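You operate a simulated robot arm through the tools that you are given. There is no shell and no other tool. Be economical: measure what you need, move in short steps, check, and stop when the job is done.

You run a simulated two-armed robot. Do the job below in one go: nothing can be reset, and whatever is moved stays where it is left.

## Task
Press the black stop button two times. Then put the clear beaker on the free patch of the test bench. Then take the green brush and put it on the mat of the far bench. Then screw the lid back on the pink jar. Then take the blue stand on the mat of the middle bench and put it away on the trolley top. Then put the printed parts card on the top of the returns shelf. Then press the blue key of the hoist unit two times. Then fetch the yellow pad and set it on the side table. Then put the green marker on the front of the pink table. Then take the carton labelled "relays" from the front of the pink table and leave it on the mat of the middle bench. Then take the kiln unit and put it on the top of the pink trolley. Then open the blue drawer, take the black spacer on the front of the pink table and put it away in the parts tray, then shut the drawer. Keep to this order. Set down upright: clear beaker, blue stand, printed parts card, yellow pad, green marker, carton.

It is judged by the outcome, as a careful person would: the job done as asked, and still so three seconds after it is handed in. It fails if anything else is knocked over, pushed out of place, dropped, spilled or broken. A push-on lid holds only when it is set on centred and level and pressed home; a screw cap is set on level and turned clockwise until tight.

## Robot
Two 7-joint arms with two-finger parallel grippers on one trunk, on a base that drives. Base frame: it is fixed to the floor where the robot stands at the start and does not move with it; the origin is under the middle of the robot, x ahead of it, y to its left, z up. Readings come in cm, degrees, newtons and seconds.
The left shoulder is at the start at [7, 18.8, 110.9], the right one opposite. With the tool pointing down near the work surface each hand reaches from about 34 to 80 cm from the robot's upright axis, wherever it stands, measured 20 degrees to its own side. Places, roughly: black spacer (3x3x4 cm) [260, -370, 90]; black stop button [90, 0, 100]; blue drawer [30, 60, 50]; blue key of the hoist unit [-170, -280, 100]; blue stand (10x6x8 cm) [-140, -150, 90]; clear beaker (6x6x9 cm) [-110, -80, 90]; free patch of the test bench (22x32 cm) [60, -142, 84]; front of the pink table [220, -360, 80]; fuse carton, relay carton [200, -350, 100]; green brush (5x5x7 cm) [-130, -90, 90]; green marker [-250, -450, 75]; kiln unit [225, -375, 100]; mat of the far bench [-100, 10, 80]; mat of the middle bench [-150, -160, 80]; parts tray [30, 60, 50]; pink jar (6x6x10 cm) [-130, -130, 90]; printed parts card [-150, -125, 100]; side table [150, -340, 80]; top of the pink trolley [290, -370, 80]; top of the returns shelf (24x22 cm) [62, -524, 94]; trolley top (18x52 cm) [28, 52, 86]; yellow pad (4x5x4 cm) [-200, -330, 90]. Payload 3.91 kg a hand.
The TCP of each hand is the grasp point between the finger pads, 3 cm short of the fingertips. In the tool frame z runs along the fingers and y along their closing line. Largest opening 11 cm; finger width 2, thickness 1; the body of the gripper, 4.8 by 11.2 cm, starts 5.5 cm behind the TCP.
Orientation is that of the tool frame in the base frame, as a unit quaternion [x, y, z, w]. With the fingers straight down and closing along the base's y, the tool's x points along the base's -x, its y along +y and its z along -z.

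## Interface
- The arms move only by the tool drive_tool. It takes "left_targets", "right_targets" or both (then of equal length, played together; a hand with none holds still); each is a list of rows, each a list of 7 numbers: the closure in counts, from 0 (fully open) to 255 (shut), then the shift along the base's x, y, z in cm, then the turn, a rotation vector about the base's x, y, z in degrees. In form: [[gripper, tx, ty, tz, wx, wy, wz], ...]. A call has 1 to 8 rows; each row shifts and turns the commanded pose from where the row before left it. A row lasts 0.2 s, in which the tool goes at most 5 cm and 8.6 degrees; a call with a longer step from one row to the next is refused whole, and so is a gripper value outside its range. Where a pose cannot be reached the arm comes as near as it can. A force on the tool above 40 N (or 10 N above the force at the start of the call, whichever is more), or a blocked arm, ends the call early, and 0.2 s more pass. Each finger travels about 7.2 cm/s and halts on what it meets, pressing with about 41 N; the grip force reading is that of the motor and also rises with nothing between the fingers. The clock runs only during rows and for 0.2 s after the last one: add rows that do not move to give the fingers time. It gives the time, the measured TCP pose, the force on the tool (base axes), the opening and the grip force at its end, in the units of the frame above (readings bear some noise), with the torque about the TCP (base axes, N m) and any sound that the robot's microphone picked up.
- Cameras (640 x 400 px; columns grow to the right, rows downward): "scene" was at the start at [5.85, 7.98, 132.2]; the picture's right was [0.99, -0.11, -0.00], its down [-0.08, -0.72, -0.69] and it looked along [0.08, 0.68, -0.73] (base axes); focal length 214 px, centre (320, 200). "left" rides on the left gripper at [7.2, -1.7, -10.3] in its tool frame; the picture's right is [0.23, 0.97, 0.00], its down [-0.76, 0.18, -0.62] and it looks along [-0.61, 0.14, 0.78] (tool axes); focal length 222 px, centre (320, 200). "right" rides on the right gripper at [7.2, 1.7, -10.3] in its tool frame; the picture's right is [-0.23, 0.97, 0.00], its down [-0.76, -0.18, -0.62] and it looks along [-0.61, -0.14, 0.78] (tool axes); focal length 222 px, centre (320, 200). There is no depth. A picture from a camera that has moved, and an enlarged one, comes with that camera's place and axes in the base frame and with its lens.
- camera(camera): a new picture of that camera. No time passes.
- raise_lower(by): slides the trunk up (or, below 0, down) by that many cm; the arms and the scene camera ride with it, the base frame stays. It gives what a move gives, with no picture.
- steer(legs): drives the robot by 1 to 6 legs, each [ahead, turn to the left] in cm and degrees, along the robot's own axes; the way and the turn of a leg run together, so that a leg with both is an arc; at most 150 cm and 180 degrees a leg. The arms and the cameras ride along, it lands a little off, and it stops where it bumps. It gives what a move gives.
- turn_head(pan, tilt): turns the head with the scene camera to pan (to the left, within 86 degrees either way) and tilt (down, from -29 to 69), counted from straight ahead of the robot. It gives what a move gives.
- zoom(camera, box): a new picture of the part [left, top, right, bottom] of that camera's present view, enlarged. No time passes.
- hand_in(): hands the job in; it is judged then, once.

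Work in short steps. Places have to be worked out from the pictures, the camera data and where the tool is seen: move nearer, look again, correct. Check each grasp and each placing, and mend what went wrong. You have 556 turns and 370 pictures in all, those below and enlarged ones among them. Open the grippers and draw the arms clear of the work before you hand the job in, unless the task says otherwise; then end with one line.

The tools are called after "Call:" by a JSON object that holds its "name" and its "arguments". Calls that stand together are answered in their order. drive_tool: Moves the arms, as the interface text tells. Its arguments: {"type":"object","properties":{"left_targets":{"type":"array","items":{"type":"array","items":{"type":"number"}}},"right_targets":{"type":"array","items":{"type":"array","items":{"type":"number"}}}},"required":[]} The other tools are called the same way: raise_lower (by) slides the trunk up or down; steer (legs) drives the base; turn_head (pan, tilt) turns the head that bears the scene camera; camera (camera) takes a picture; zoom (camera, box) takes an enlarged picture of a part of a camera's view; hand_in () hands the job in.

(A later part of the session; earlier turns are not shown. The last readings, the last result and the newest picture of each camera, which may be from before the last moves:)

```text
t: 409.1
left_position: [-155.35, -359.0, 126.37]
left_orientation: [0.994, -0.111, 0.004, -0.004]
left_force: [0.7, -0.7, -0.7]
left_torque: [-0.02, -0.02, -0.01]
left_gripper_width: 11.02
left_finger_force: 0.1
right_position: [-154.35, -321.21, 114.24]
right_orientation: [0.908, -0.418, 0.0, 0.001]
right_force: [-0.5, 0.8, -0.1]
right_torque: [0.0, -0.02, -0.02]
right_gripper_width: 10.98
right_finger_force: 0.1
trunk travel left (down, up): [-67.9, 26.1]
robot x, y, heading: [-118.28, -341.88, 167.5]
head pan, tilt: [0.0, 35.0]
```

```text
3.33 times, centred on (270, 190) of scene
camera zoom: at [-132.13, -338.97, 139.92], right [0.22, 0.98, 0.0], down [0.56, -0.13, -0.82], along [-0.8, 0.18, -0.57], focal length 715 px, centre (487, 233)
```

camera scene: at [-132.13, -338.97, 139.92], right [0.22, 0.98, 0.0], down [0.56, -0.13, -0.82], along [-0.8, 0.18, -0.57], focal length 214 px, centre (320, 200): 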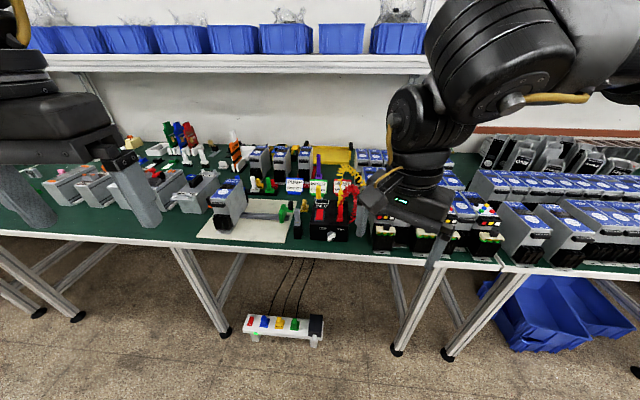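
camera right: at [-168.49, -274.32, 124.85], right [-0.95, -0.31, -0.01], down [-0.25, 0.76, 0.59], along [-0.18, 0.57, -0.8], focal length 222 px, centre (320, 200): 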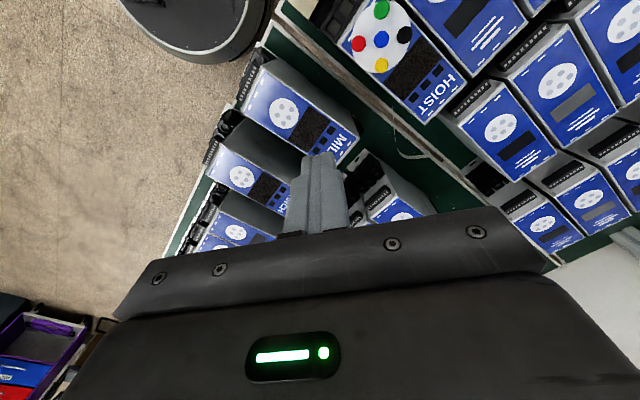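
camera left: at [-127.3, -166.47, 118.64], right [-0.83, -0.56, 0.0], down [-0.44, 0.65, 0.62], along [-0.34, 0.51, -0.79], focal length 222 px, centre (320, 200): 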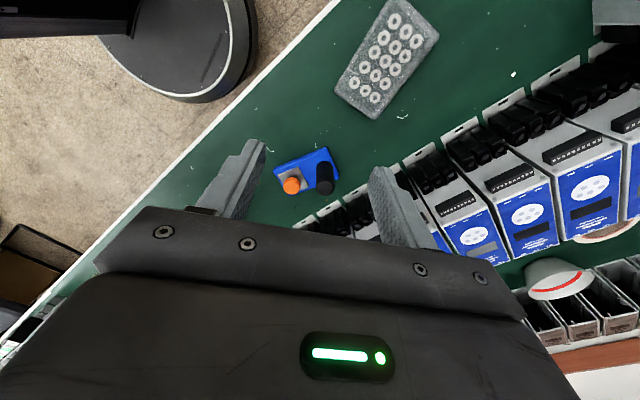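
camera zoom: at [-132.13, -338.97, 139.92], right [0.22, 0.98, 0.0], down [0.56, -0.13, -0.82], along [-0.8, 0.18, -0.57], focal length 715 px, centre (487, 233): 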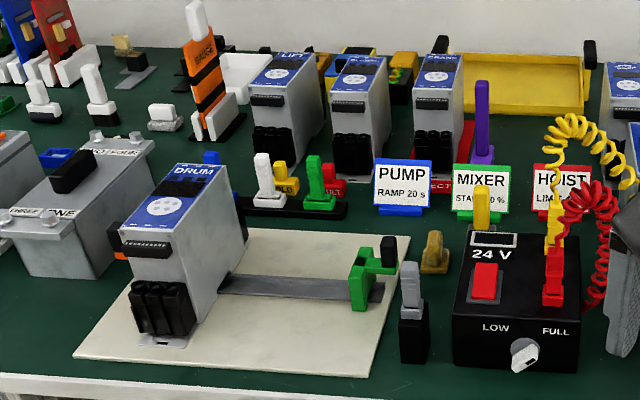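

The yellow pad is the small knobbed block left of the 24 V box, at about [-203, -330]. I move in 24 cm and turn 12° left, then bring the right hand above it, closing front-to-back.

Call:
{"name": "steer", "arguments": {"legs": [[24, 0], [0, 12]]}}

Call:
{"name": "raise_lower", "arguments": {"by": -6}}

Call:
{"name": "turn_head", "arguments": {"pan": -8, "tilt": 45}}

Call:
{"name": "camera", "arguments": {"camera": "scene"}}

Call:
{"name": "camera", "arguments": {"camera": "right"}}

```text
t: 411.7
left_position: [-174.72, -360.91, 126.43]
left_orientation: [1.0, -0.008, 0.005, -0.004]
left_force: [0.0, -0.1, -1.3]
left_torque: [0.01, -0.02, 0.02]
left_gripper_width: 11.01
left_finger_force: 0.0
right_position: [-181.51, -323.72, 114.18]
right_orientation: [0.946, -0.323, 0.0, 0.0]
right_force: [0.1, -1.0, 0.4]
right_torque: [0.01, 0.02, -0.02]
right_gripper_width: 11.0
right_finger_force: 0.0
trunk travel left (down, up): [-67.9, 26.1]
robot x, y, heading: [-142.25, -336.62, 179.5]
head pan, tilt: [0.0, 35.0]
```

```text
t: 412.7
left_position: [-174.69, -360.8, 120.45]
left_orientation: [1.0, -0.008, 0.004, -0.004]
left_force: [0.1, 0.1, 0.6]
left_torque: [-0.01, -0.01, 0.01]
left_gripper_width: 10.98
left_finger_force: 0.0
right_position: [-181.45, -323.66, 108.27]
right_orientation: [0.946, -0.323, 0.0, 0.0]
right_force: [0.2, 0.3, 0.0]
right_torque: [-0.02, -0.01, -0.02]
right_gripper_width: 11.0
right_finger_force: 0.0
trunk travel left (down, up): [-61.9, 32.1]
robot x, y, heading: [-141.95, -336.69, 178.8]
head pan, tilt: [0.0, 35.0]
```

```text
t: 413.4
left_position: [-174.51, -360.92, 120.54]
left_orientation: [1.0, -0.007, 0.003, -0.004]
left_force: [-0.4, 0.5, -0.4]
left_torque: [-0.01, 0.0, 0.02]
left_gripper_width: 10.98
left_finger_force: 0.1
right_position: [-181.32, -323.66, 108.21]
right_orientation: [0.947, -0.323, 0.0, 0.0]
right_force: [0.8, -0.5, 0.8]
right_torque: [-0.02, -0.02, 0.01]
right_gripper_width: 11.01
right_finger_force: 0.1
trunk travel left (down, up): [-61.9, 32.1]
robot x, y, heading: [-142.12, -336.46, 178.9]
head pan, tilt: [-8.0, 45.0]
```

```text
179 pictures are left
camera scene: at [-155.3, -335.31, 132.45], right [0.15, 0.99, 0.0], down [0.7, -0.11, -0.71], along [-0.7, 0.11, -0.71], focal length 214 px, centre (320, 200)
```

scene: 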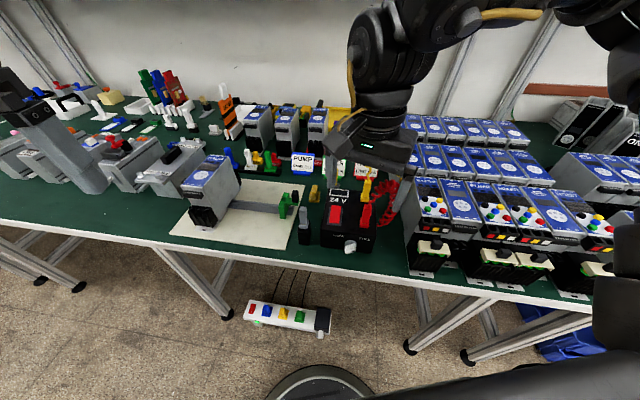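

```text
178 pictures are left
camera right: at [-176.76, -329.54, 118.52], right [-0.78, -0.63, 0.0], down [-0.49, 0.61, 0.62], along [-0.39, 0.48, -0.78], focal length 222 px, centre (320, 200)
```

right: 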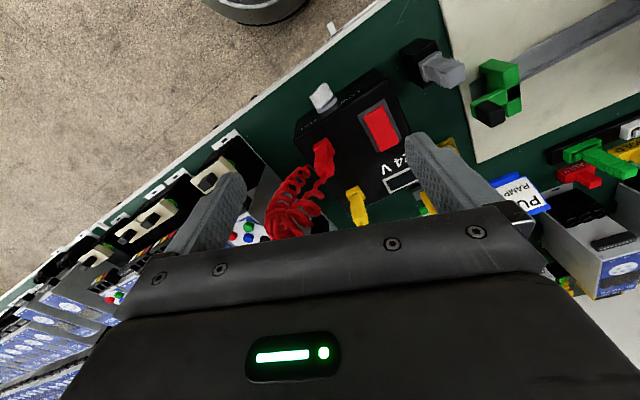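

Call:
{"name": "drive_tool", "arguments": {"right_targets": [[0, 0, 0, 4, 0, 0, 0], [0, 0, 0, 2, 0, 0, 0]]}}

Call:
{"name": "zoom", "arguments": {"camera": "scene", "box": [270, 150, 390, 260]}}

```text
t: 414.0
left_position: [-174.54, -360.97, 120.53]
left_orientation: [1.0, -0.008, 0.003, -0.003]
left_force: [-0.3, 1.1, -0.2]
left_torque: [0.0, 0.01, -0.02]
left_gripper_width: 11.0
left_finger_force: 0.1
right_position: [-181.45, -323.78, 114.21]
right_orientation: [0.947, -0.322, 0.001, 0.0]
right_force: [0.6, 0.3, -0.1]
right_torque: [0.01, -0.01, -0.02]
right_gripper_width: 11.02
right_finger_force: 0.0
trunk travel left (down, up): [-61.9, 32.1]
robot x, y, heading: [-142.27, -336.76, 179.0]
head pan, tilt: [-8.0, 45.0]
```

```text
3.64 times, centred on (330, 205) of scene
camera zoom: at [-155.28, -335.33, 132.44], right [0.15, 0.99, 0.0], down [0.7, -0.11, -0.71], along [-0.7, 0.11, -0.71], focal length 780 px, centre (284, 182)
```

zoom: 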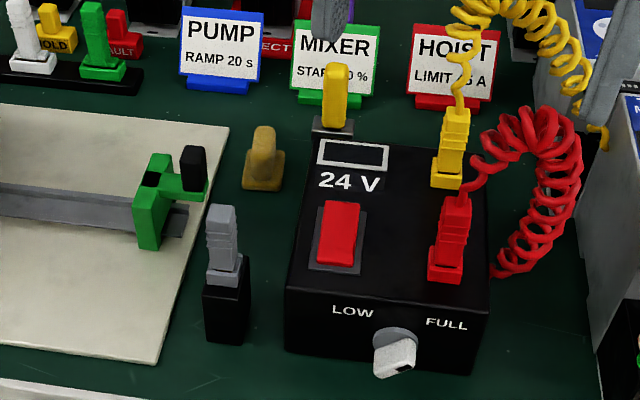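

Pad at about [-203, -329.6], top near z 89. I move above it keeping high over the coils, turning the hand to close sideways.

Call:
{"name": "drive_tool", "arguments": {"right_targets": [[60, -3.7, -1.5, 0, 0, 0, 5], [80, -3.7, -1.5, 0, 0, 0, 5], [100, -3.7, -1, 0, 0, 0, 5], [110, -3.7, -1, -1, 0, 0, 5], [110, -3.7, -0.8, -1.5, 0, 0, 5], [110, -3, 0, -3, 0, 0, 5], [110, 0, 0, -4, 0, 0, 0]]}}

Call:
{"name": "camera", "arguments": {"camera": "right"}}

Call:
{"name": "zoom", "arguments": {"camera": "scene", "box": [270, 130, 390, 240]}}

```text
t: 415.6
left_position: [-174.69, -360.91, 120.48]
left_orientation: [1.0, -0.008, 0.005, -0.003]
left_force: [-0.2, -0.8, 0.0]
left_torque: [0.01, -0.01, 0.0]
left_gripper_width: 10.98
left_finger_force: 0.0
right_position: [-200.98, -330.43, 103.96]
right_orientation: [0.998, -0.066, 0.0, 0.001]
right_force: [0.1, -0.3, -0.4]
right_torque: [-0.02, 0.01, -0.03]
right_gripper_width: 6.28
right_finger_force: 0.0
right hand out of reach, approached as far as the arm can: row 6
trunk travel left (down, up): [-61.9, 32.1]
robot x, y, heading: [-141.75, -336.81, 179.2]
head pan, tilt: [-8.0, 45.0]
```

```text
176 pictures are left
camera right: at [-193.98, -333.16, 114.26], right [-0.35, -0.94, 0.0], down [-0.73, 0.28, 0.62], along [-0.58, 0.22, -0.78], focal length 222 px, centre (320, 200)
```

right: 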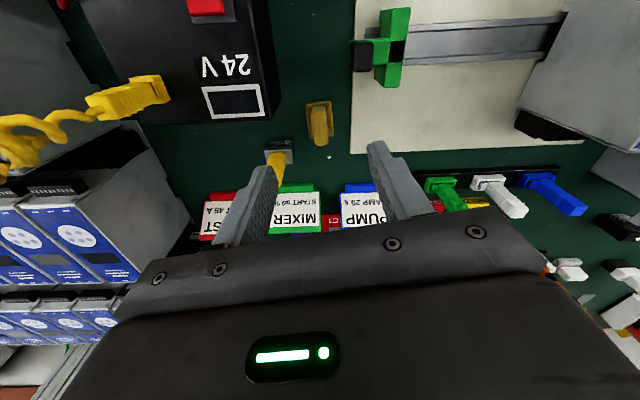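

```text
3.64 times, centred on (330, 185) of scene
camera zoom: at [-155.4, -335.3, 132.44], right [0.15, 0.99, 0.0], down [0.7, -0.11, -0.71], along [-0.7, 0.11, -0.71], focal length 780 px, centre (284, 254)
```

zoom: 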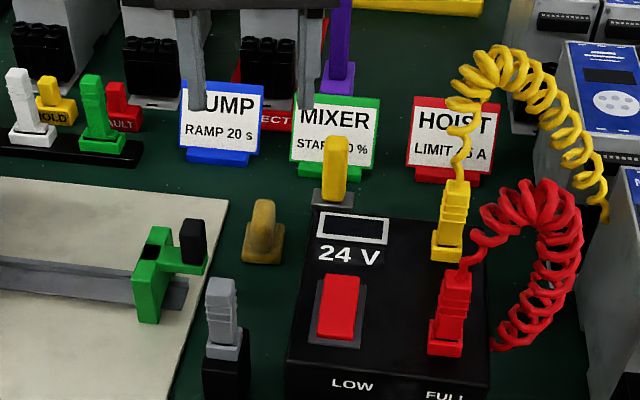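

I drive 3 cm ahead, centre over the stub, and descend to z 95 for a check.

Call:
{"name": "steer", "arguments": {"legs": [[3, 0]]}}

Call:
{"name": "drive_tool", "arguments": {"right_targets": [[110, 0.7, 0.6, -3, 0, 0, 0], [110, 0, 0, -3, 0, 0, 0], [110, 0, 0, -2.5, 0, 0, 0], [110, 0, 0, 0, 0, 0, 0]]}}

Call:
{"name": "camera", "arguments": {"camera": "right"}}

Call:
{"name": "zoom", "arguments": {"camera": "scene", "box": [270, 130, 390, 240]}}

```text
t: 416.4
left_position: [-177.0, -360.84, 120.57]
left_orientation: [1.0, -0.009, 0.001, -0.003]
left_force: [-0.4, 0.1, 0.6]
left_torque: [-0.01, 0.06, 0.01]
left_gripper_width: 11.0
left_finger_force: 0.1
right_position: [-203.31, -330.39, 104.36]
right_orientation: [0.998, -0.066, -0.002, 0.001]
right_force: [0.2, 0.2, -0.1]
right_torque: [0.02, 0.03, 0.03]
right_gripper_width: 6.26
right_finger_force: 0.1
trunk travel left (down, up): [-61.9, 32.1]
robot x, y, heading: [-145.14, -336.48, 179.2]
head pan, tilt: [-8.0, 45.0]
```

```text
t: 417.4
left_position: [-177.43, -360.77, 120.55]
left_orientation: [1.0, -0.007, 0.003, -0.004]
left_force: [0.7, -0.8, -0.8]
left_torque: [-0.01, 0.01, -0.02]
left_gripper_width: 10.99
left_finger_force: 0.0
right_position: [-202.92, -329.81, 95.53]
right_orientation: [0.998, -0.066, 0.0, 0.001]
right_force: [-0.2, 0.6, 0.7]
right_torque: [0.02, -0.02, 0.01]
right_gripper_width: 6.25
right_finger_force: 0.1
trunk travel left (down, up): [-61.9, 32.1]
robot x, y, heading: [-145.49, -336.45, 179.2]
head pan, tilt: [-8.0, 45.0]
```

```text
174 pictures are left
camera right: at [-196.01, -332.51, 105.93], right [-0.35, -0.94, 0.0], down [-0.73, 0.28, 0.62], along [-0.58, 0.22, -0.78], focal length 222 px, centre (320, 200)
```

right: 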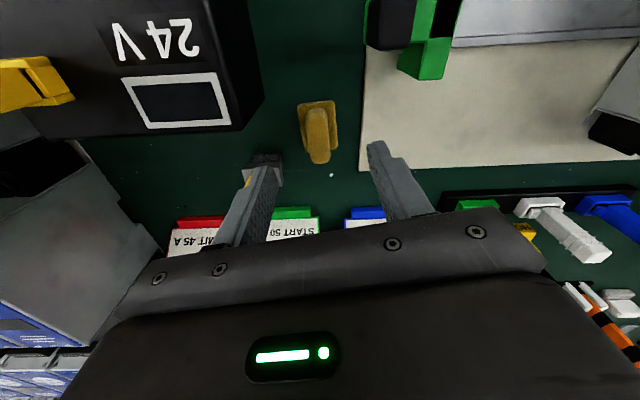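

```text
3.64 times, centred on (330, 185) of scene
camera zoom: at [-158.13, -335.25, 132.46], right [0.15, 0.99, 0.0], down [0.7, -0.11, -0.71], along [-0.7, 0.11, -0.71], focal length 780 px, centre (284, 254)
```

zoom: 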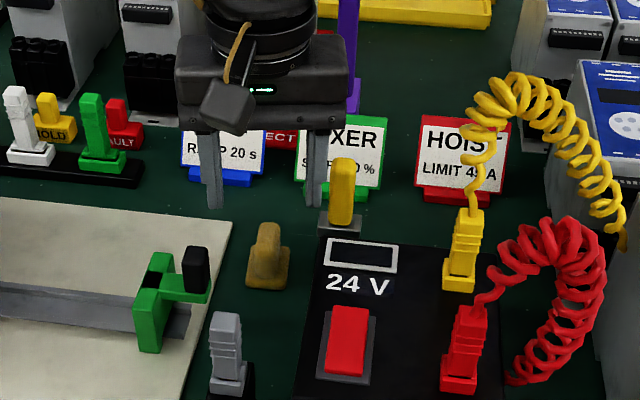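

Stub at [-204, -329.6]. I narrow the opening to miss the neighbouring switch, shift, and descend to z 90.2.

Call:
{"name": "drive_tool", "arguments": {"right_targets": [[150, -0.5, 0.1, 0, 0, 0, 0], [150, -0.4, 0, -1.5, 0, 0, 0], [150, 0, 0, -2, 0, 0, 0], [150, 0, 0, -1.6, 0, 0, 0], [150, 0, 0, 0, 0, 0, 0]]}}

Call:
{"name": "camera", "arguments": {"camera": "right"}}

Call:
{"name": "zoom", "arguments": {"camera": "scene", "box": [280, 150, 350, 215]}}

```text
t: 418.6
left_position: [-177.51, -361.06, 120.49]
left_orientation: [1.0, -0.007, 0.004, -0.004]
left_force: [0.5, 0.0, 0.4]
left_torque: [0.03, -0.01, -0.02]
left_gripper_width: 10.98
left_finger_force: 0.0
right_position: [-203.74, -329.77, 90.58]
right_orientation: [0.998, -0.066, -0.001, 0.0]
right_force: [0.3, 0.0, -0.1]
right_torque: [0.0, -0.02, -0.02]
right_gripper_width: 4.53
right_finger_force: 0.0
trunk travel left (down, up): [-61.9, 32.1]
robot x, y, heading: [-145.4, -336.54, 179.2]
head pan, tilt: [-8.0, 45.0]
```

```text
172 pictures are left
camera right: at [-197.0, -332.43, 100.74], right [-0.35, -0.94, 0.0], down [-0.73, 0.28, 0.62], along [-0.58, 0.22, -0.78], focal length 222 px, centre (320, 200)
```

right: 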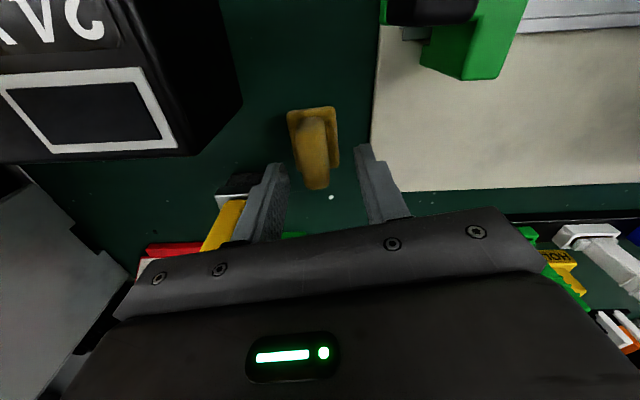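

```text
6.15 times, centred on (315, 182) of scene
camera zoom: at [-158.24, -335.28, 132.44], right [0.15, 0.99, 0.0], down [0.7, -0.11, -0.71], along [-0.7, 0.11, -0.71], focal length 1320 px, centre (351, 308)
```

zoom: 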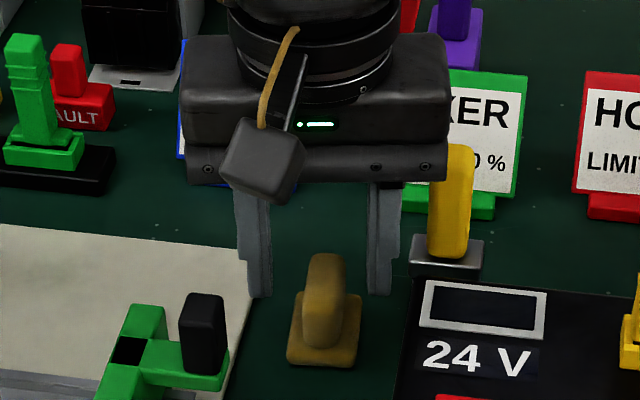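

Fingers straddle the stub. I close.

Call:
{"name": "drive_tool", "arguments": {"right_targets": [[150, 0.3, 0, -0.4, 0, 0, 0], [200, 0, 0, 0, 0, 0, 0], [255, 0, 0, 0, 0, 0, 0], [255, 0, 0, 0, 0, 0, 0]]}}

Call:
{"name": "camera", "arguments": {"camera": "right"}}

```text
t: 419.6
left_position: [-177.54, -360.81, 120.42]
left_orientation: [1.0, -0.007, 0.003, -0.003]
left_force: [-0.3, -0.1, 0.5]
left_torque: [0.02, -0.01, -0.01]
left_gripper_width: 11.0
left_finger_force: 0.1
right_position: [-203.74, -329.7, 90.03]
right_orientation: [0.998, -0.067, 0.0, 0.001]
right_force: [-0.5, 0.3, -0.6]
right_torque: [0.0, -0.04, 0.01]
right_gripper_width: 1.66
right_finger_force: 41.0
trunk travel left (down, up): [-61.9, 32.1]
robot x, y, heading: [-144.88, -336.3, 179.2]
head pan, tilt: [-8.0, 45.0]
```

```text
170 pictures are left
camera right: at [-196.72, -332.44, 100.35], right [-0.35, -0.94, 0.0], down [-0.73, 0.28, 0.62], along [-0.58, 0.22, -0.78], focal length 222 px, centre (320, 200)
```

right: 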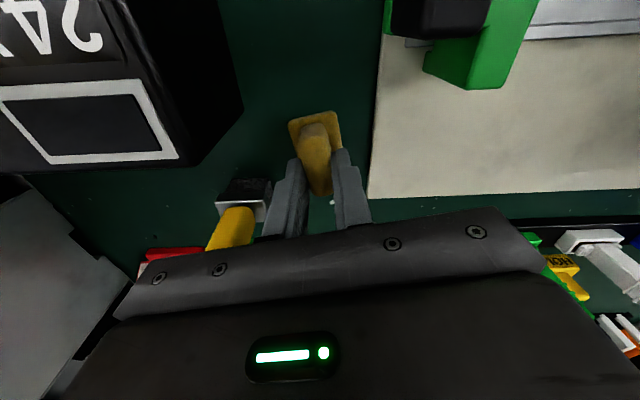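

Held (1.66 cm). I lift straight up and draw in.

Call:
{"name": "drive_tool", "arguments": {"right_targets": [[255, 0, 0, 2, 0, 0, 0], [255, 0, 0, 4, 0, 0, 0], [255, 0, 0, 4, 0, 0, 0], [255, 0.5, 0, 4, 0, 0, 0], [255, 3, 1, 3, 0, 0, 0], [255, 4, 1.5, 1, 0, 0, 0], [255, 4, 1.5, 0, 0, 0, 0], [255, 4, 1.5, 0, 0, 0, 0]]}}

Call:
{"name": "zoom", "arguments": {"camera": "right", "box": [240, 80, 400, 230]}}

```text
t: 421.4
left_position: [-177.29, -360.86, 120.54]
left_orientation: [1.0, -0.008, 0.003, -0.004]
left_force: [-0.4, 0.7, 0.0]
left_torque: [-0.03, 0.01, 0.03]
left_gripper_width: 11.04
left_finger_force: 0.1
right_position: [-188.04, -324.06, 108.19]
right_orientation: [0.998, -0.066, 0.0, 0.003]
right_force: [0.0, 0.7, 0.0]
right_torque: [-0.05, 0.03, 0.01]
right_gripper_width: 1.65
right_finger_force: 41.2
trunk travel left (down, up): [-61.9, 32.1]
robot x, y, heading: [-145.2, -336.84, 179.2]
head pan, tilt: [-8.0, 45.0]
```

```text
2.67 times, centred on (320, 155) of right
camera zoom: at [-181.08, -326.74, 118.4], right [-0.35, -0.94, 0.0], down [-0.73, 0.28, 0.62], along [-0.58, 0.22, -0.78], focal length 592 px, centre (320, 320)
```

zoom: 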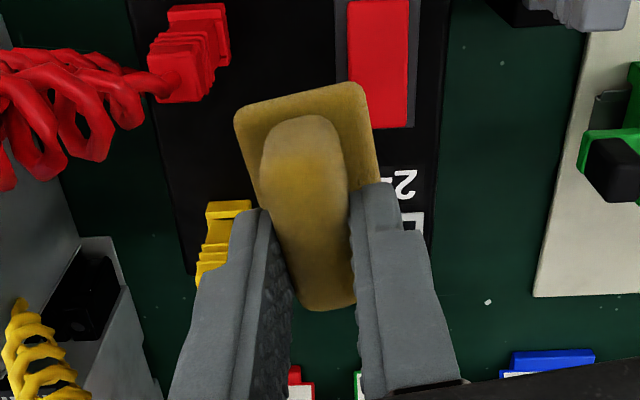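

The pad is secure. I drive to the side table in the left room: back out, round the cabinet, then face the table row.

Call:
{"name": "steer", "arguments": {"legs": [[-30, 0], [0, 151], [100, 0], [56, 0], [0, 38], [80, 0]]}}

Call:
{"name": "turn_head", "arguments": {"pan": 30, "tilt": 20}}

Call:
{"name": "camera", "arguments": {"camera": "scene"}}

```text
t: 442.9
left_position: [127.86, -374.45, 120.5]
left_orientation: [-0.07, 0.998, -0.004, -0.004]
left_force: [0.0, -0.2, 0.4]
left_torque: [0.03, -0.02, 0.0]
left_gripper_width: 10.98
left_finger_force: 0.0
right_position: [144.07, -409.04, 108.04]
right_orientation: [-0.011, 1.0, 0.001, 0.0]
right_force: [-0.2, 0.0, -0.4]
right_torque: [0.01, -0.01, 0.02]
right_gripper_width: 1.68
right_finger_force: 40.8
trunk travel left (down, up): [-61.9, 32.1]
robot x, y, heading: [99.3, -403.21, 7.9]
head pan, tilt: [-8.0, 45.0]
```

```text
t: 444.0
left_position: [127.91, -374.39, 120.48]
left_orientation: [-0.069, 0.998, -0.004, -0.003]
left_force: [0.7, 0.1, -0.4]
left_torque: [0.02, 0.02, 0.0]
left_gripper_width: 11.01
left_finger_force: 0.0
right_position: [143.87, -408.97, 108.06]
right_orientation: [-0.01, 1.0, 0.001, 0.0]
right_force: [0.7, 1.1, -1.0]
right_torque: [-0.01, -0.01, -0.01]
right_gripper_width: 1.67
right_finger_force: 41.2
trunk travel left (down, up): [-61.9, 32.1]
robot x, y, heading: [99.71, -403.24, 7.9]
head pan, tilt: [30.0, 20.0]
```

```text
168 pictures are left
camera scene: at [111.83, -396.93, 136.3], right [0.61, -0.79, 0.0], down [-0.27, -0.21, -0.94], along [0.74, 0.58, -0.34], focal length 214 px, centre (320, 200)
```

scene: 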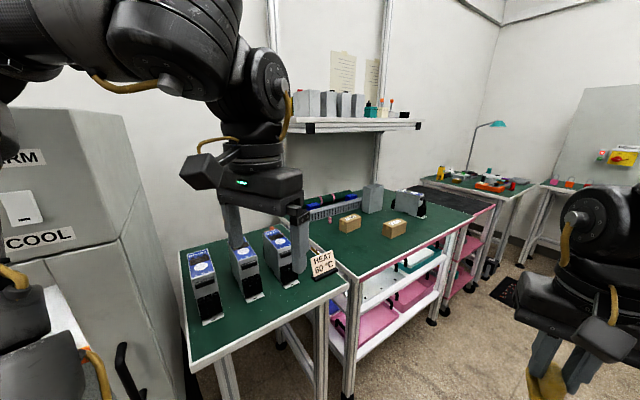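

The nearest table with three modules and a HEAT card is the side table. I move 32 cm on and turn to face it.

Call:
{"name": "steer", "arguments": {"legs": [[32, 0], [0, 67]]}}

Call:
{"name": "turn_head", "arguments": {"pan": 0, "tilt": 42}}

Call:
{"name": "camera", "arguments": {"camera": "scene"}}

Call:
{"name": "camera", "arguments": {"camera": "right"}}

```text
t: 449.1
left_position: [115.5, -361.61, 120.47]
left_orientation: [-0.612, 0.791, -0.005, -0.001]
left_force: [-0.8, -0.2, 0.6]
left_torque: [0.01, 0.0, -0.01]
left_gripper_width: 10.99
left_finger_force: 0.1
right_position: [153.61, -360.09, 108.0]
right_orientation: [-0.565, 0.825, 0.001, -0.001]
right_force: [0.1, -1.2, 0.8]
right_torque: [-0.01, 0.03, 0.04]
right_gripper_width: 1.68
right_finger_force: 40.6
trunk travel left (down, up): [-61.9, 32.1]
robot x, y, heading: [131.31, -399.37, 75.7]
head pan, tilt: [30.0, 20.0]
```

```text
t: 450.0
left_position: [115.46, -361.6, 120.58]
left_orientation: [-0.612, 0.791, -0.005, 0.0]
left_force: [-0.3, 0.2, -0.2]
left_torque: [0.01, 0.0, 0.0]
left_gripper_width: 10.99
left_finger_force: 0.0
right_position: [153.56, -360.08, 108.15]
right_orientation: [-0.565, 0.825, 0.001, -0.001]
right_force: [0.1, 0.7, -0.5]
right_torque: [-0.01, 0.01, 0.0]
right_gripper_width: 1.66
right_finger_force: 40.9
trunk travel left (down, up): [-61.9, 32.1]
robot x, y, heading: [131.75, -398.8, 75.6]
head pan, tilt: [0.0, 42.0]
```

```text
167 pictures are left
camera scene: at [134.69, -385.89, 132.88], right [0.97, -0.25, 0.0], down [-0.17, -0.65, -0.74], along [0.18, 0.72, -0.67], focal length 214 px, centre (320, 200)
```

scene: 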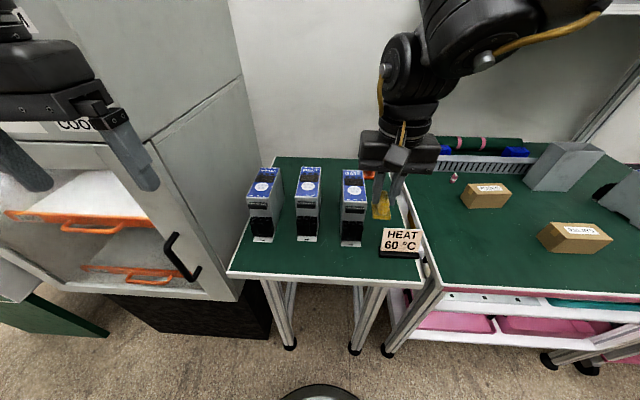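

```text
166 pictures are left
camera right: at [149.32, -366.24, 118.36], right [-0.83, 0.56, 0.0], down [0.44, 0.65, 0.62], along [0.35, 0.52, -0.78], focal length 222 px, centre (320, 200)
```

right: 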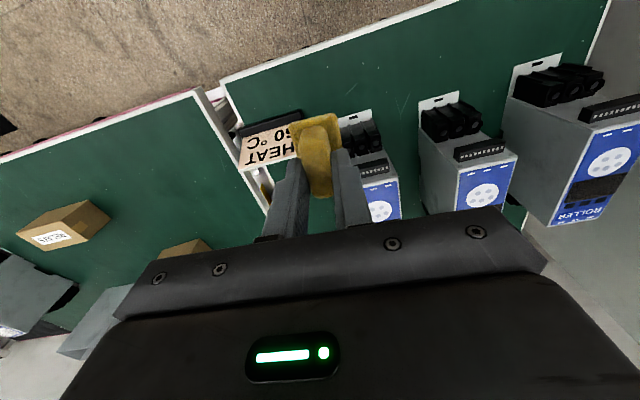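

I'll put the pad on the front strip of the side table, at about [141.7, -356.7], between modules and edge. I move there and lower.

Call:
{"name": "drive_tool", "arguments": {"right_targets": [[255, -4, 1.1, 0, 0, 0, 0], [255, -4, 1.1, -1, 0, 0, 0], [255, -3.9, 1.1, -2, 0, 0, 0], [255, 0, 0, -4, 0, 0, 0], [255, 0, 0, -4, 0, 0, 0], [255, 0, 0, -3, 0, 0, 0], [255, 0, 0, 0, 0, 0, 0]]}}

Call:
{"name": "zoom", "arguments": {"camera": "scene", "box": [230, 150, 440, 290]}}

Call:
{"name": "camera", "arguments": {"camera": "right"}}

```text
t: 451.6
left_position: [115.54, -361.71, 120.48]
left_orientation: [-0.612, 0.791, -0.005, 0.0]
left_force: [0.0, -0.6, -0.4]
left_torque: [0.04, 0.02, -0.03]
left_gripper_width: 11.0
left_finger_force: 0.1
right_position: [141.6, -356.7, 94.07]
right_orientation: [-0.564, 0.826, 0.001, 0.001]
right_force: [0.9, 0.3, -0.6]
right_torque: [-0.05, 0.0, 0.0]
right_gripper_width: 1.64
right_finger_force: 41.0
trunk travel left (down, up): [-61.9, 32.1]
robot x, y, heading: [131.27, -398.9, 75.6]
head pan, tilt: [0.0, 42.0]
```

```text
2.86 times, centred on (335, 220) of scene
camera zoom: at [134.72, -385.95, 132.88], right [0.97, -0.25, 0.0], down [-0.17, -0.65, -0.74], along [0.19, 0.72, -0.67], focal length 613 px, centre (277, 143)
```

zoom: 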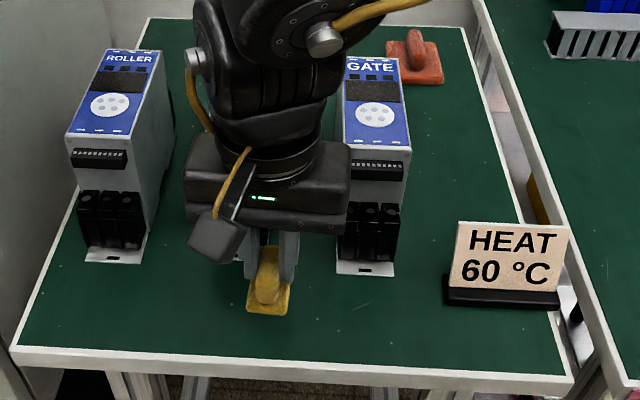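

```text
164 pictures are left
camera right: at [137.41, -362.97, 104.37], right [-0.83, 0.56, 0.0], down [0.44, 0.64, 0.62], along [0.35, 0.52, -0.78], focal length 222 px, centre (320, 200)
```

right: 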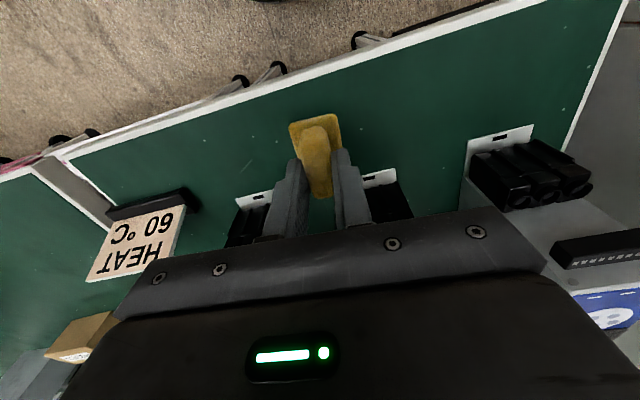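

Good spot. I nudge 0.8 cm toward the edge and lower in small steps to contact.

Call:
{"name": "drive_tool", "arguments": {"right_targets": [[255, -0.2, -0.8, -1, 0, 0, 0], [255, 0, 0, -1, 0, 0, 0], [255, 0, 0, -1, 0, 0, 0], [255, 0, 0, -0.4, 0, 0, 0]]}}

Call:
{"name": "drive_tool", "arguments": {"right_targets": [[255, 0, 0, -0.3, 0, 0, 0], [255, 0, 0, -0.3, 0, 0, 0]]}}

```text
t: 452.6
left_position: [115.57, -361.59, 120.48]
left_orientation: [-0.612, 0.791, -0.005, -0.001]
left_force: [1.1, 0.5, 0.6]
left_torque: [0.0, 0.0, 0.01]
left_gripper_width: 11.01
left_finger_force: 0.1
right_position: [141.49, -357.53, 90.6]
right_orientation: [-0.565, 0.825, 0.0, -0.001]
right_force: [0.7, 0.3, -0.2]
right_torque: [0.03, 0.04, -0.01]
right_gripper_width: 1.66
right_finger_force: 41.2
trunk travel left (down, up): [-61.9, 32.1]
robot x, y, heading: [131.49, -399.08, 75.5]
head pan, tilt: [0.0, 42.0]
```

```text
t: 453.2
left_position: [115.55, -361.7, 120.48]
left_orientation: [-0.612, 0.791, -0.005, -0.001]
left_force: [0.0, -0.4, -0.5]
left_torque: [-0.01, 0.0, 0.0]
left_gripper_width: 10.99
left_finger_force: 0.0
right_position: [141.44, -357.51, 90.06]
right_orientation: [-0.565, 0.825, 0.001, 0.001]
right_force: [0.2, 0.6, 2.4]
right_torque: [-0.04, -0.05, 0.01]
right_gripper_width: 1.66
right_finger_force: 41.1
trunk travel left (down, up): [-61.9, 32.1]
robot x, y, heading: [131.58, -398.6, 75.6]
head pan, tilt: [0.0, 42.0]
```

Contact at 90.06, matching the pick height. I open and rise.

Call:
{"name": "drive_tool", "arguments": {"right_targets": [[255, 0, 0, -0.1, 0, 0, 0], [200, 0, 0, 0, 0, 0, 0], [140, 0, 0, 0, 0, 0, 0], [140, 0, 0, 2, 0, 0, 0], [140, 0, -0.5, 4, 0, 0, 0], [100, 0, -1, 4, 0, 0, 0], [0, 1, -1, 4, 0, 0, 0], [0, 4, -1, 1, 0, 0, 0]]}}

Call:
{"name": "zoom", "arguments": {"camera": "scene", "box": [230, 150, 440, 290]}}

Call:
{"name": "zoom", "arguments": {"camera": "scene", "box": [400, 100, 640, 300]}}

```text
t: 455.0
left_position: [115.86, -361.7, 120.56]
left_orientation: [-0.612, 0.791, -0.004, -0.002]
left_force: [0.4, 0.4, 0.8]
left_torque: [-0.01, 0.02, 0.02]
left_gripper_width: 11.02
left_finger_force: 0.1
right_position: [146.77, -361.16, 104.82]
right_orientation: [-0.565, 0.825, 0.002, -0.001]
right_force: [0.5, -0.4, -0.9]
right_torque: [0.01, 0.03, 0.0]
right_gripper_width: 11.03
right_finger_force: 0.0
trunk travel left (down, up): [-61.9, 32.1]
robot x, y, heading: [131.84, -399.02, 75.7]
head pan, tilt: [0.0, 42.0]
```

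```text
2.86 times, centred on (335, 220) of scene
camera zoom: at [135.05, -385.95, 132.87], right [0.97, -0.25, 0.0], down [-0.17, -0.65, -0.74], along [0.18, 0.72, -0.67], focal length 613 px, centre (277, 143)
```

zoom: 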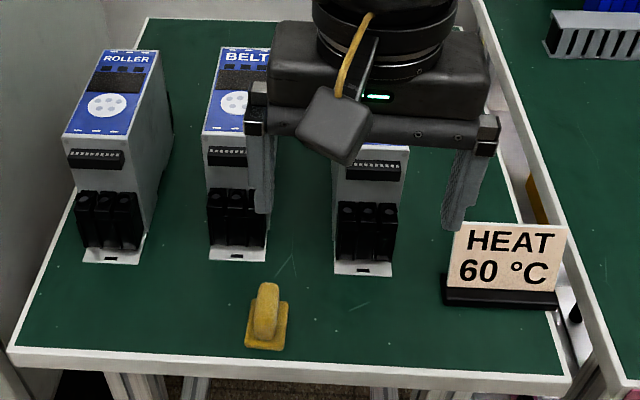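

```text
2.00 times, centred on (520, 200) of scene
camera zoom: at [135.05, -385.95, 132.87], right [0.97, -0.25, 0.0], down [-0.17, -0.65, -0.74], along [0.18, 0.72, -0.67], focal length 429 px, centre (-80, 200)
```

zoom: 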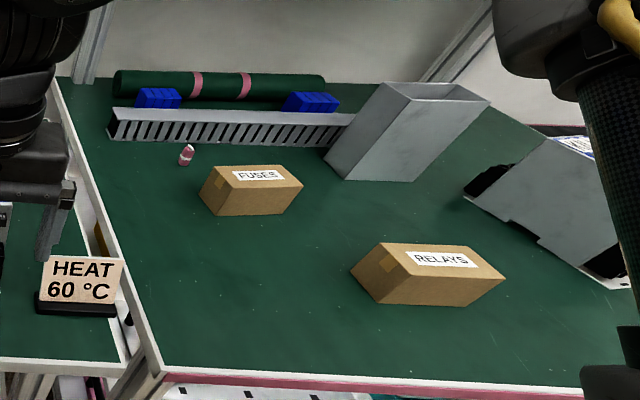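

The pad is on the side table. Now the green marker near [-250, -450]: I tuck the hand and drive back across to the other side.

Call:
{"name": "drive_tool", "arguments": {"right_targets": [[0, 0, -1, 3, 0, 0, 0], [0, 1, -1, 3, 0, 0, 0]]}}

Call:
{"name": "steer", "arguments": {"legs": [[-20, 0], [0, 104], [135, 0], [130, 0], [0, 40]]}}

Call:
{"name": "turn_head", "arguments": {"pan": 0, "tilt": 22}}

Call:
{"name": "camera", "arguments": {"camera": "scene"}}

```text
t: 455.6
left_position: [115.6, -361.72, 120.59]
left_orientation: [-0.612, 0.791, -0.003, 0.001]
left_force: [-0.3, -0.6, -0.4]
left_torque: [0.04, 0.03, -0.01]
left_gripper_width: 11.01
left_finger_force: 0.1
right_position: [147.69, -363.14, 110.98]
right_orientation: [-0.565, 0.825, 0.001, -0.001]
right_force: [0.5, 0.4, 0.3]
right_torque: [0.04, 0.02, 0.03]
right_gripper_width: 10.99
right_finger_force: 0.1
trunk travel left (down, up): [-61.9, 32.1]
robot x, y, heading: [131.58, -398.61, 75.5]
head pan, tilt: [0.0, 42.0]
```

```text
t: 475.9
left_position: [-147.75, -455.62, 120.43]
left_orientation: [0.943, 0.333, 0.002, -0.004]
left_force: [0.1, -0.1, 0.3]
left_torque: [0.02, -0.02, 0.0]
left_gripper_width: 11.0
left_finger_force: 0.1
right_position: [-172.69, -435.4, 110.85]
right_orientation: [0.961, 0.278, 0.0, 0.001]
right_force: [0.1, 0.6, 0.4]
right_torque: [0.02, 0.01, -0.02]
right_gripper_width: 11.0
right_finger_force: 0.1
trunk travel left (down, up): [-61.9, 32.1]
robot x, y, heading: [-138.72, -416.2, -140.7]
head pan, tilt: [0.0, 42.0]
```

```text
t: 476.8
left_position: [-147.82, -455.69, 120.59]
left_orientation: [0.943, 0.333, 0.001, -0.004]
left_force: [0.0, -0.5, -0.1]
left_torque: [-0.01, -0.04, 0.01]
left_gripper_width: 10.99
left_finger_force: 0.1
right_position: [-172.69, -435.37, 110.91]
right_orientation: [0.961, 0.277, 0.0, 0.001]
right_force: [-0.3, -0.4, 0.2]
right_torque: [-0.02, 0.01, -0.02]
right_gripper_width: 11.02
right_finger_force: 0.1
trunk travel left (down, up): [-61.9, 32.1]
robot x, y, heading: [-138.5, -416.2, -141.0]
head pan, tilt: [0.0, 22.0]
```

```text
161 pictures are left
camera scene: at [-149.59, -425.24, 135.98], right [-0.63, 0.78, 0.0], down [0.29, 0.24, -0.93], along [-0.72, -0.58, -0.38], focal length 214 px, centre (320, 200)
```

scene: 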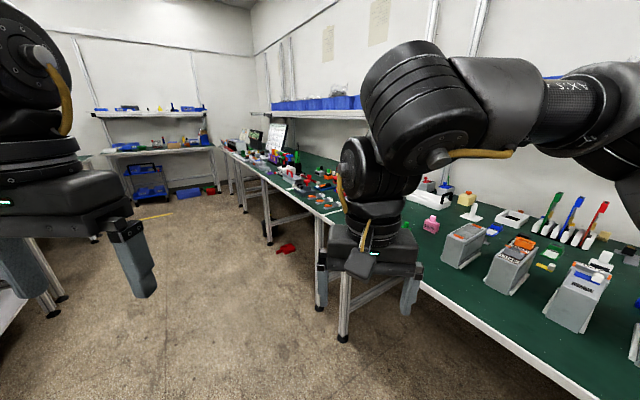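

The right arm hides the spot. I turn the robot 35° right and look again.

Call:
{"name": "steer", "arguments": {"legs": [[0, -42]]}}

Call:
{"name": "turn_head", "arguments": {"pan": 12, "tilt": 30}}

Call:
{"name": "camera", "arguments": {"camera": "scene"}}

```text
t: 479.1
left_position: [-171.84, -439.14, 120.5]
left_orientation: [1.0, -0.028, 0.002, -0.004]
left_force: [-0.9, 0.6, -1.2]
left_torque: [0.01, 0.02, 0.01]
left_gripper_width: 11.0
left_finger_force: 0.0
right_position: [-176.72, -407.47, 110.95]
right_orientation: [0.996, -0.087, -0.001, 0.0]
right_force: [0.2, -0.4, -0.2]
right_torque: [-0.03, 0.0, 0.0]
right_gripper_width: 11.01
right_finger_force: 0.0
trunk travel left (down, up): [-61.9, 32.1]
robot x, y, heading: [-138.43, -416.39, 177.0]
head pan, tilt: [0.0, 22.0]
```

```text
t: 479.9
left_position: [-171.81, -439.05, 120.51]
left_orientation: [1.0, -0.028, 0.003, -0.004]
left_force: [-0.2, 1.3, 0.4]
left_torque: [0.0, 0.0, 0.04]
left_gripper_width: 11.0
left_finger_force: 0.0
right_position: [-176.73, -407.42, 110.87]
right_orientation: [0.996, -0.087, 0.0, 0.001]
right_force: [0.3, -0.5, -1.2]
right_torque: [-0.02, 0.0, -0.01]
right_gripper_width: 10.99
right_finger_force: 0.0
trunk travel left (down, up): [-61.9, 32.1]
robot x, y, heading: [-138.24, -416.52, 176.7]
head pan, tilt: [12.0, 30.0]
```

```text
160 pictures are left
camera scene: at [-152.42, -417.33, 134.71], right [-0.15, 0.99, 0.0], down [0.49, 0.08, -0.87], along [-0.86, -0.13, -0.5], focal length 214 px, centre (320, 200)
```

scene: 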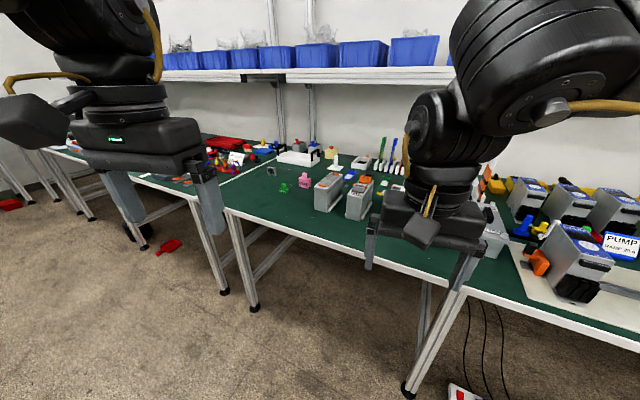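

Call:
{"name": "zoom", "arguments": {"camera": "scene", "box": [210, 130, 400, 250]}}

```text
3.33 times, centred on (305, 190) of scene
camera zoom: at [-152.42, -417.33, 134.71], right [-0.15, 0.99, 0.0], down [0.49, 0.08, -0.87], along [-0.86, -0.13, -0.5], focal length 715 px, centre (370, 233)
```

zoom: 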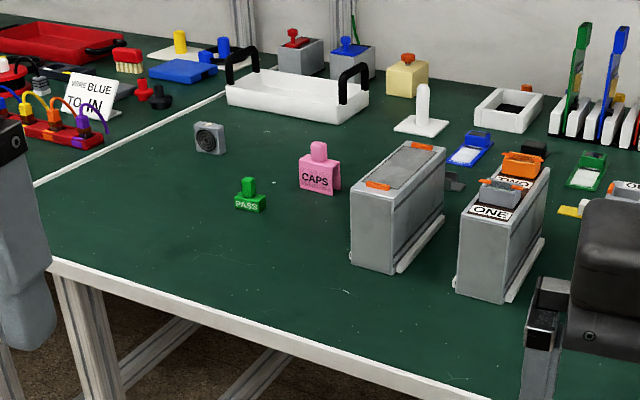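

The green PASS marker is at about [-242, -449]. I reposition in front of it with the right hand's side facing it.

Call:
{"name": "steer", "arguments": {"legs": [[0, 47.5], [62, 0], [0, -46]]}}

Call:
{"name": "turn_head", "arguments": {"pan": -8, "tilt": 42}}

Call:
{"name": "camera", "arguments": {"camera": "scene"}}

Call:
{"name": "camera", "arguments": {"camera": "right"}}

```text
t: 487.6
left_position: [-215.26, -483.17, 120.43]
left_orientation: [1.0, -0.016, 0.002, -0.004]
left_force: [0.4, -0.2, 0.0]
left_torque: [-0.03, 0.0, -0.06]
left_gripper_width: 11.0
left_finger_force: 0.0
right_position: [-221.06, -451.6, 110.92]
right_orientation: [0.997, -0.074, 0.0, 0.001]
right_force: [-0.2, -0.2, -0.5]
right_torque: [0.01, 0.0, 0.03]
right_gripper_width: 11.0
right_finger_force: 0.1
trunk travel left (down, up): [-61.9, 32.1]
robot x, y, heading: [-182.53, -459.41, 178.5]
head pan, tilt: [12.0, 30.0]
```

```text
t: 488.4
left_position: [-215.23, -483.21, 120.55]
left_orientation: [1.0, -0.016, 0.002, -0.004]
left_force: [-0.6, -0.3, -0.3]
left_torque: [-0.03, 0.0, 0.02]
left_gripper_width: 10.97
left_finger_force: 0.0
right_position: [-220.98, -451.6, 110.99]
right_orientation: [0.997, -0.073, 0.001, 0.002]
right_force: [-0.6, -0.4, 0.5]
right_torque: [-0.02, 0.01, -0.01]
right_gripper_width: 10.98
right_finger_force: 0.0
trunk travel left (down, up): [-61.9, 32.1]
robot x, y, heading: [-182.21, -459.38, 178.3]
head pan, tilt: [-8.0, 42.0]
```

```text
158 pictures are left
camera scene: at [-195.87, -457.84, 132.88], right [0.17, 0.99, 0.0], down [0.66, -0.11, -0.74], along [-0.73, 0.12, -0.67], focal length 214 px, centre (320, 200)
```

scene: 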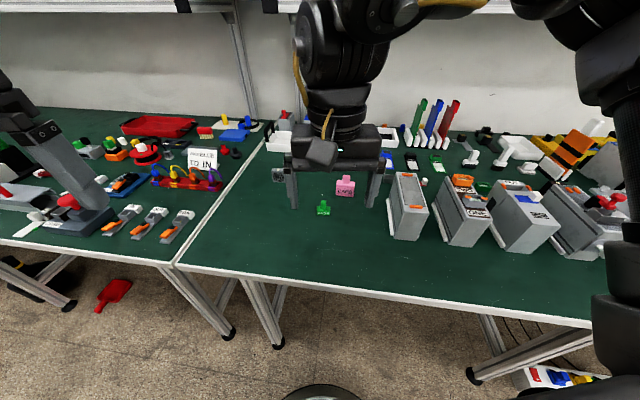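

```text
157 pictures are left
camera right: at [-214.21, -454.42, 121.18], right [-0.37, -0.93, 0.0], down [-0.73, 0.29, 0.62], along [-0.58, 0.23, -0.78], focal length 222 px, centre (320, 200)
```

right: 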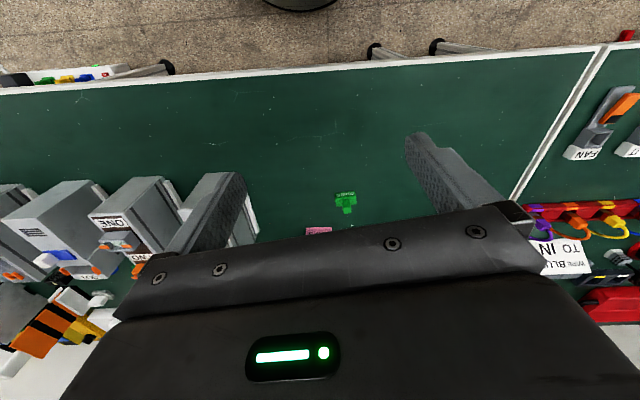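

Marker at [-241.8, -449.2]. I bring the right hand above it.

Call:
{"name": "drive_tool", "arguments": {"right_targets": [[60, -4, 0.4, -1, 0, 0, 0], [90, -4, 0.5, -1, 0, 0, 0], [120, -4, 0.5, -1.5, 0, 0, 0], [130, -4, 0.5, -2, 0, 0, 0], [140, -4, 0.5, -2, 0, 0, 0], [140, -0.8, 0, -3, 0, 0, 0]]}}

Call:
{"name": "camera", "arguments": {"camera": "right"}}

Call:
{"name": "zoom", "arguments": {"camera": "scene", "box": [270, 150, 390, 240]}}

```text
t: 489.8
left_position: [-215.41, -483.09, 120.49]
left_orientation: [1.0, -0.016, 0.003, -0.003]
left_force: [-0.3, -0.2, 0.2]
left_torque: [-0.01, -0.06, -0.02]
left_gripper_width: 11.02
left_finger_force: 0.1
right_position: [-241.37, -449.6, 100.21]
right_orientation: [0.997, -0.074, -0.001, 0.001]
right_force: [0.1, 0.5, 0.5]
right_torque: [0.03, -0.04, -0.02]
right_gripper_width: 4.96
right_finger_force: 0.0
right hand out of reach, approached as far as the arm can: row 5
trunk travel left (down, up): [-61.9, 32.1]
robot x, y, heading: [-182.42, -459.32, 178.6]
head pan, tilt: [-8.0, 42.0]
```

```text
156 pictures are left
camera right: at [-234.51, -452.32, 110.45], right [-0.37, -0.93, 0.0], down [-0.73, 0.29, 0.62], along [-0.58, 0.23, -0.78], focal length 222 px, centre (320, 200)
```

right: 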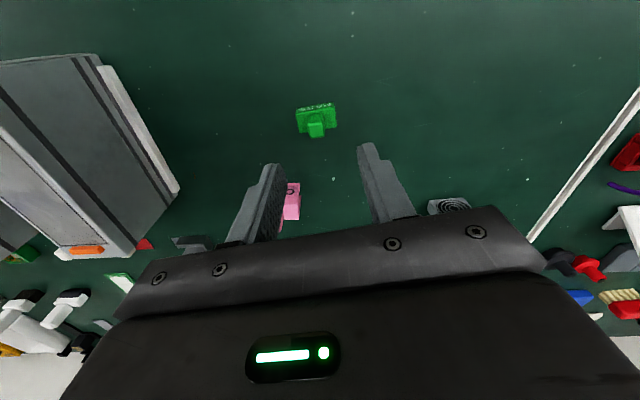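

```text
4.44 times, centred on (330, 195) of scene
camera zoom: at [-195.95, -457.79, 132.87], right [0.17, 0.99, 0.0], down [0.66, -0.11, -0.74], along [-0.73, 0.12, -0.67], focal length 953 px, centre (276, 222)
```

zoom: 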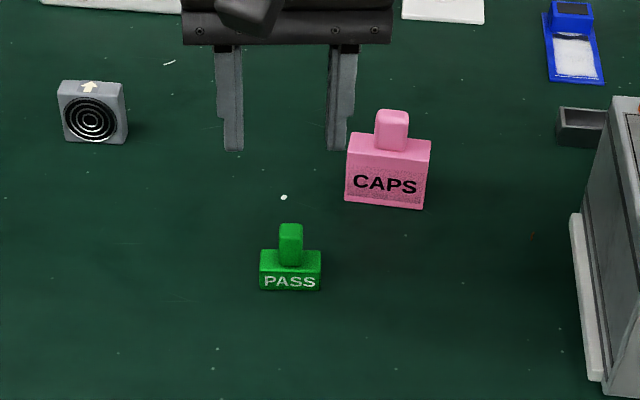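

Knob at [-242.4, -449.1]. I drive 3 cm ahead, centre, and descend near it.

Call:
{"name": "steer", "arguments": {"legs": [[3, 0]]}}

Call:
{"name": "drive_tool", "arguments": {"right_targets": [[140, 1.7, 0.3, -2, 0, 0, 0], [140, 0, 0, -3, 0, 0, 0], [140, 0, 0, -2, 0, 0, 0], [140, 0, 0, 0, 0, 0, 0]]}}

Call:
{"name": "camera", "arguments": {"camera": "right"}}

```text
t: 490.6
left_position: [-217.68, -483.12, 120.67]
left_orientation: [1.0, -0.015, 0.0, -0.004]
left_force: [0.8, 0.2, 0.4]
left_torque: [0.02, 0.05, 0.0]
left_gripper_width: 10.98
left_finger_force: 0.1
right_position: [-243.8, -449.48, 100.54]
right_orientation: [0.997, -0.073, -0.004, 0.001]
right_force: [0.0, -0.3, 0.2]
right_torque: [-0.01, 0.04, -0.01]
right_gripper_width: 4.97
right_finger_force: 0.0
trunk travel left (down, up): [-61.9, 32.1]
robot x, y, heading: [-185.31, -458.94, 178.3]
head pan, tilt: [-8.0, 42.0]
```

```text
t: 491.6
left_position: [-218.01, -483.06, 120.54]
left_orientation: [1.0, -0.016, 0.001, -0.003]
left_force: [0.4, 0.6, 0.3]
left_torque: [0.03, 0.04, -0.04]
left_gripper_width: 11.0
left_finger_force: 0.1
right_position: [-242.4, -449.13, 93.22]
right_orientation: [0.997, -0.074, -0.002, 0.002]
right_force: [0.6, -0.3, 1.3]
right_torque: [0.0, -0.02, -0.02]
right_gripper_width: 4.94
right_finger_force: 0.0
trunk travel left (down, up): [-61.9, 32.1]
robot x, y, heading: [-185.34, -459.58, 178.5]
head pan, tilt: [-8.0, 42.0]
```

```text
154 pictures are left
camera right: at [-235.52, -452.03, 103.51], right [-0.37, -0.93, 0.0], down [-0.72, 0.29, 0.63], along [-0.58, 0.23, -0.78], focal length 222 px, centre (320, 200)
```

right: 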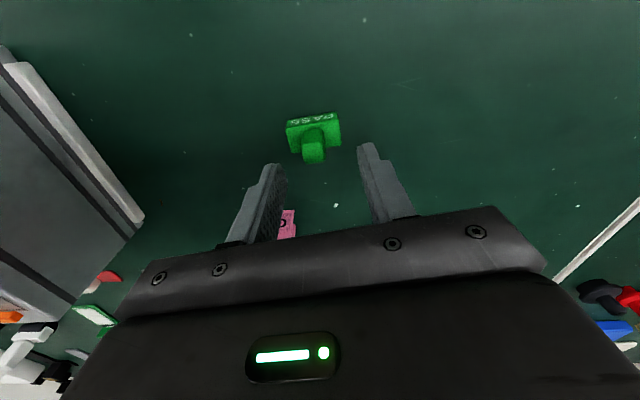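

I shift 0.5 in +y, descend to z 90.5 and close on the knob.

Call:
{"name": "drive_tool", "arguments": {"right_targets": [[140, 0, 0.5, -1.4, 0, 0, 0], [140, 0, 0, -1.3, 0, 0, 0], [140, 0, 0, 0, 0, 0, 0], [200, 0, 0, 0, 0, 0, 0], [255, 0, 0, 0, 0, 0, 0], [255, 0, 0, 0, 0, 0, 0]]}}

Call:
{"name": "zoom", "arguments": {"camera": "right", "box": [240, 80, 400, 230]}}

```text
t: 493.1
left_position: [-218.13, -482.99, 120.53]
left_orientation: [1.0, -0.016, 0.003, -0.003]
left_force: [0.4, 0.4, 0.3]
left_torque: [-0.02, -0.03, -0.01]
left_gripper_width: 11.0
left_finger_force: 0.1
right_position: [-242.54, -448.63, 90.58]
right_orientation: [0.997, -0.074, -0.001, 0.002]
right_force: [0.6, 0.1, 0.1]
right_torque: [0.03, 0.01, 0.0]
right_gripper_width: 1.51
right_finger_force: 40.6
trunk travel left (down, up): [-61.9, 32.1]
robot x, y, heading: [-185.69, -459.26, 178.4]
head pan, tilt: [-8.0, 42.0]
```

```text
2.67 times, centred on (320, 155) of right
camera zoom: at [-235.65, -451.53, 100.78], right [-0.37, -0.93, 0.0], down [-0.72, 0.29, 0.62], along [-0.58, 0.23, -0.78], focal length 592 px, centre (320, 320)
```

zoom: 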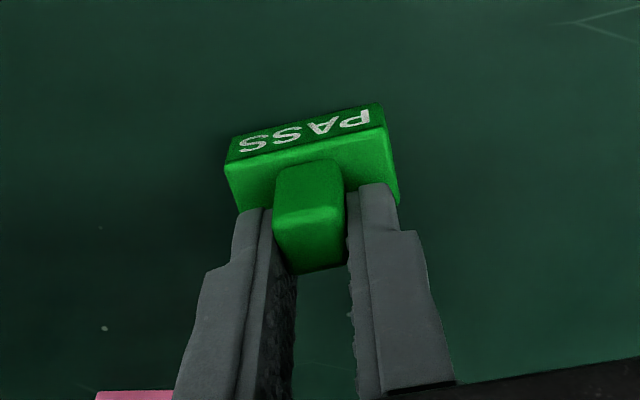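

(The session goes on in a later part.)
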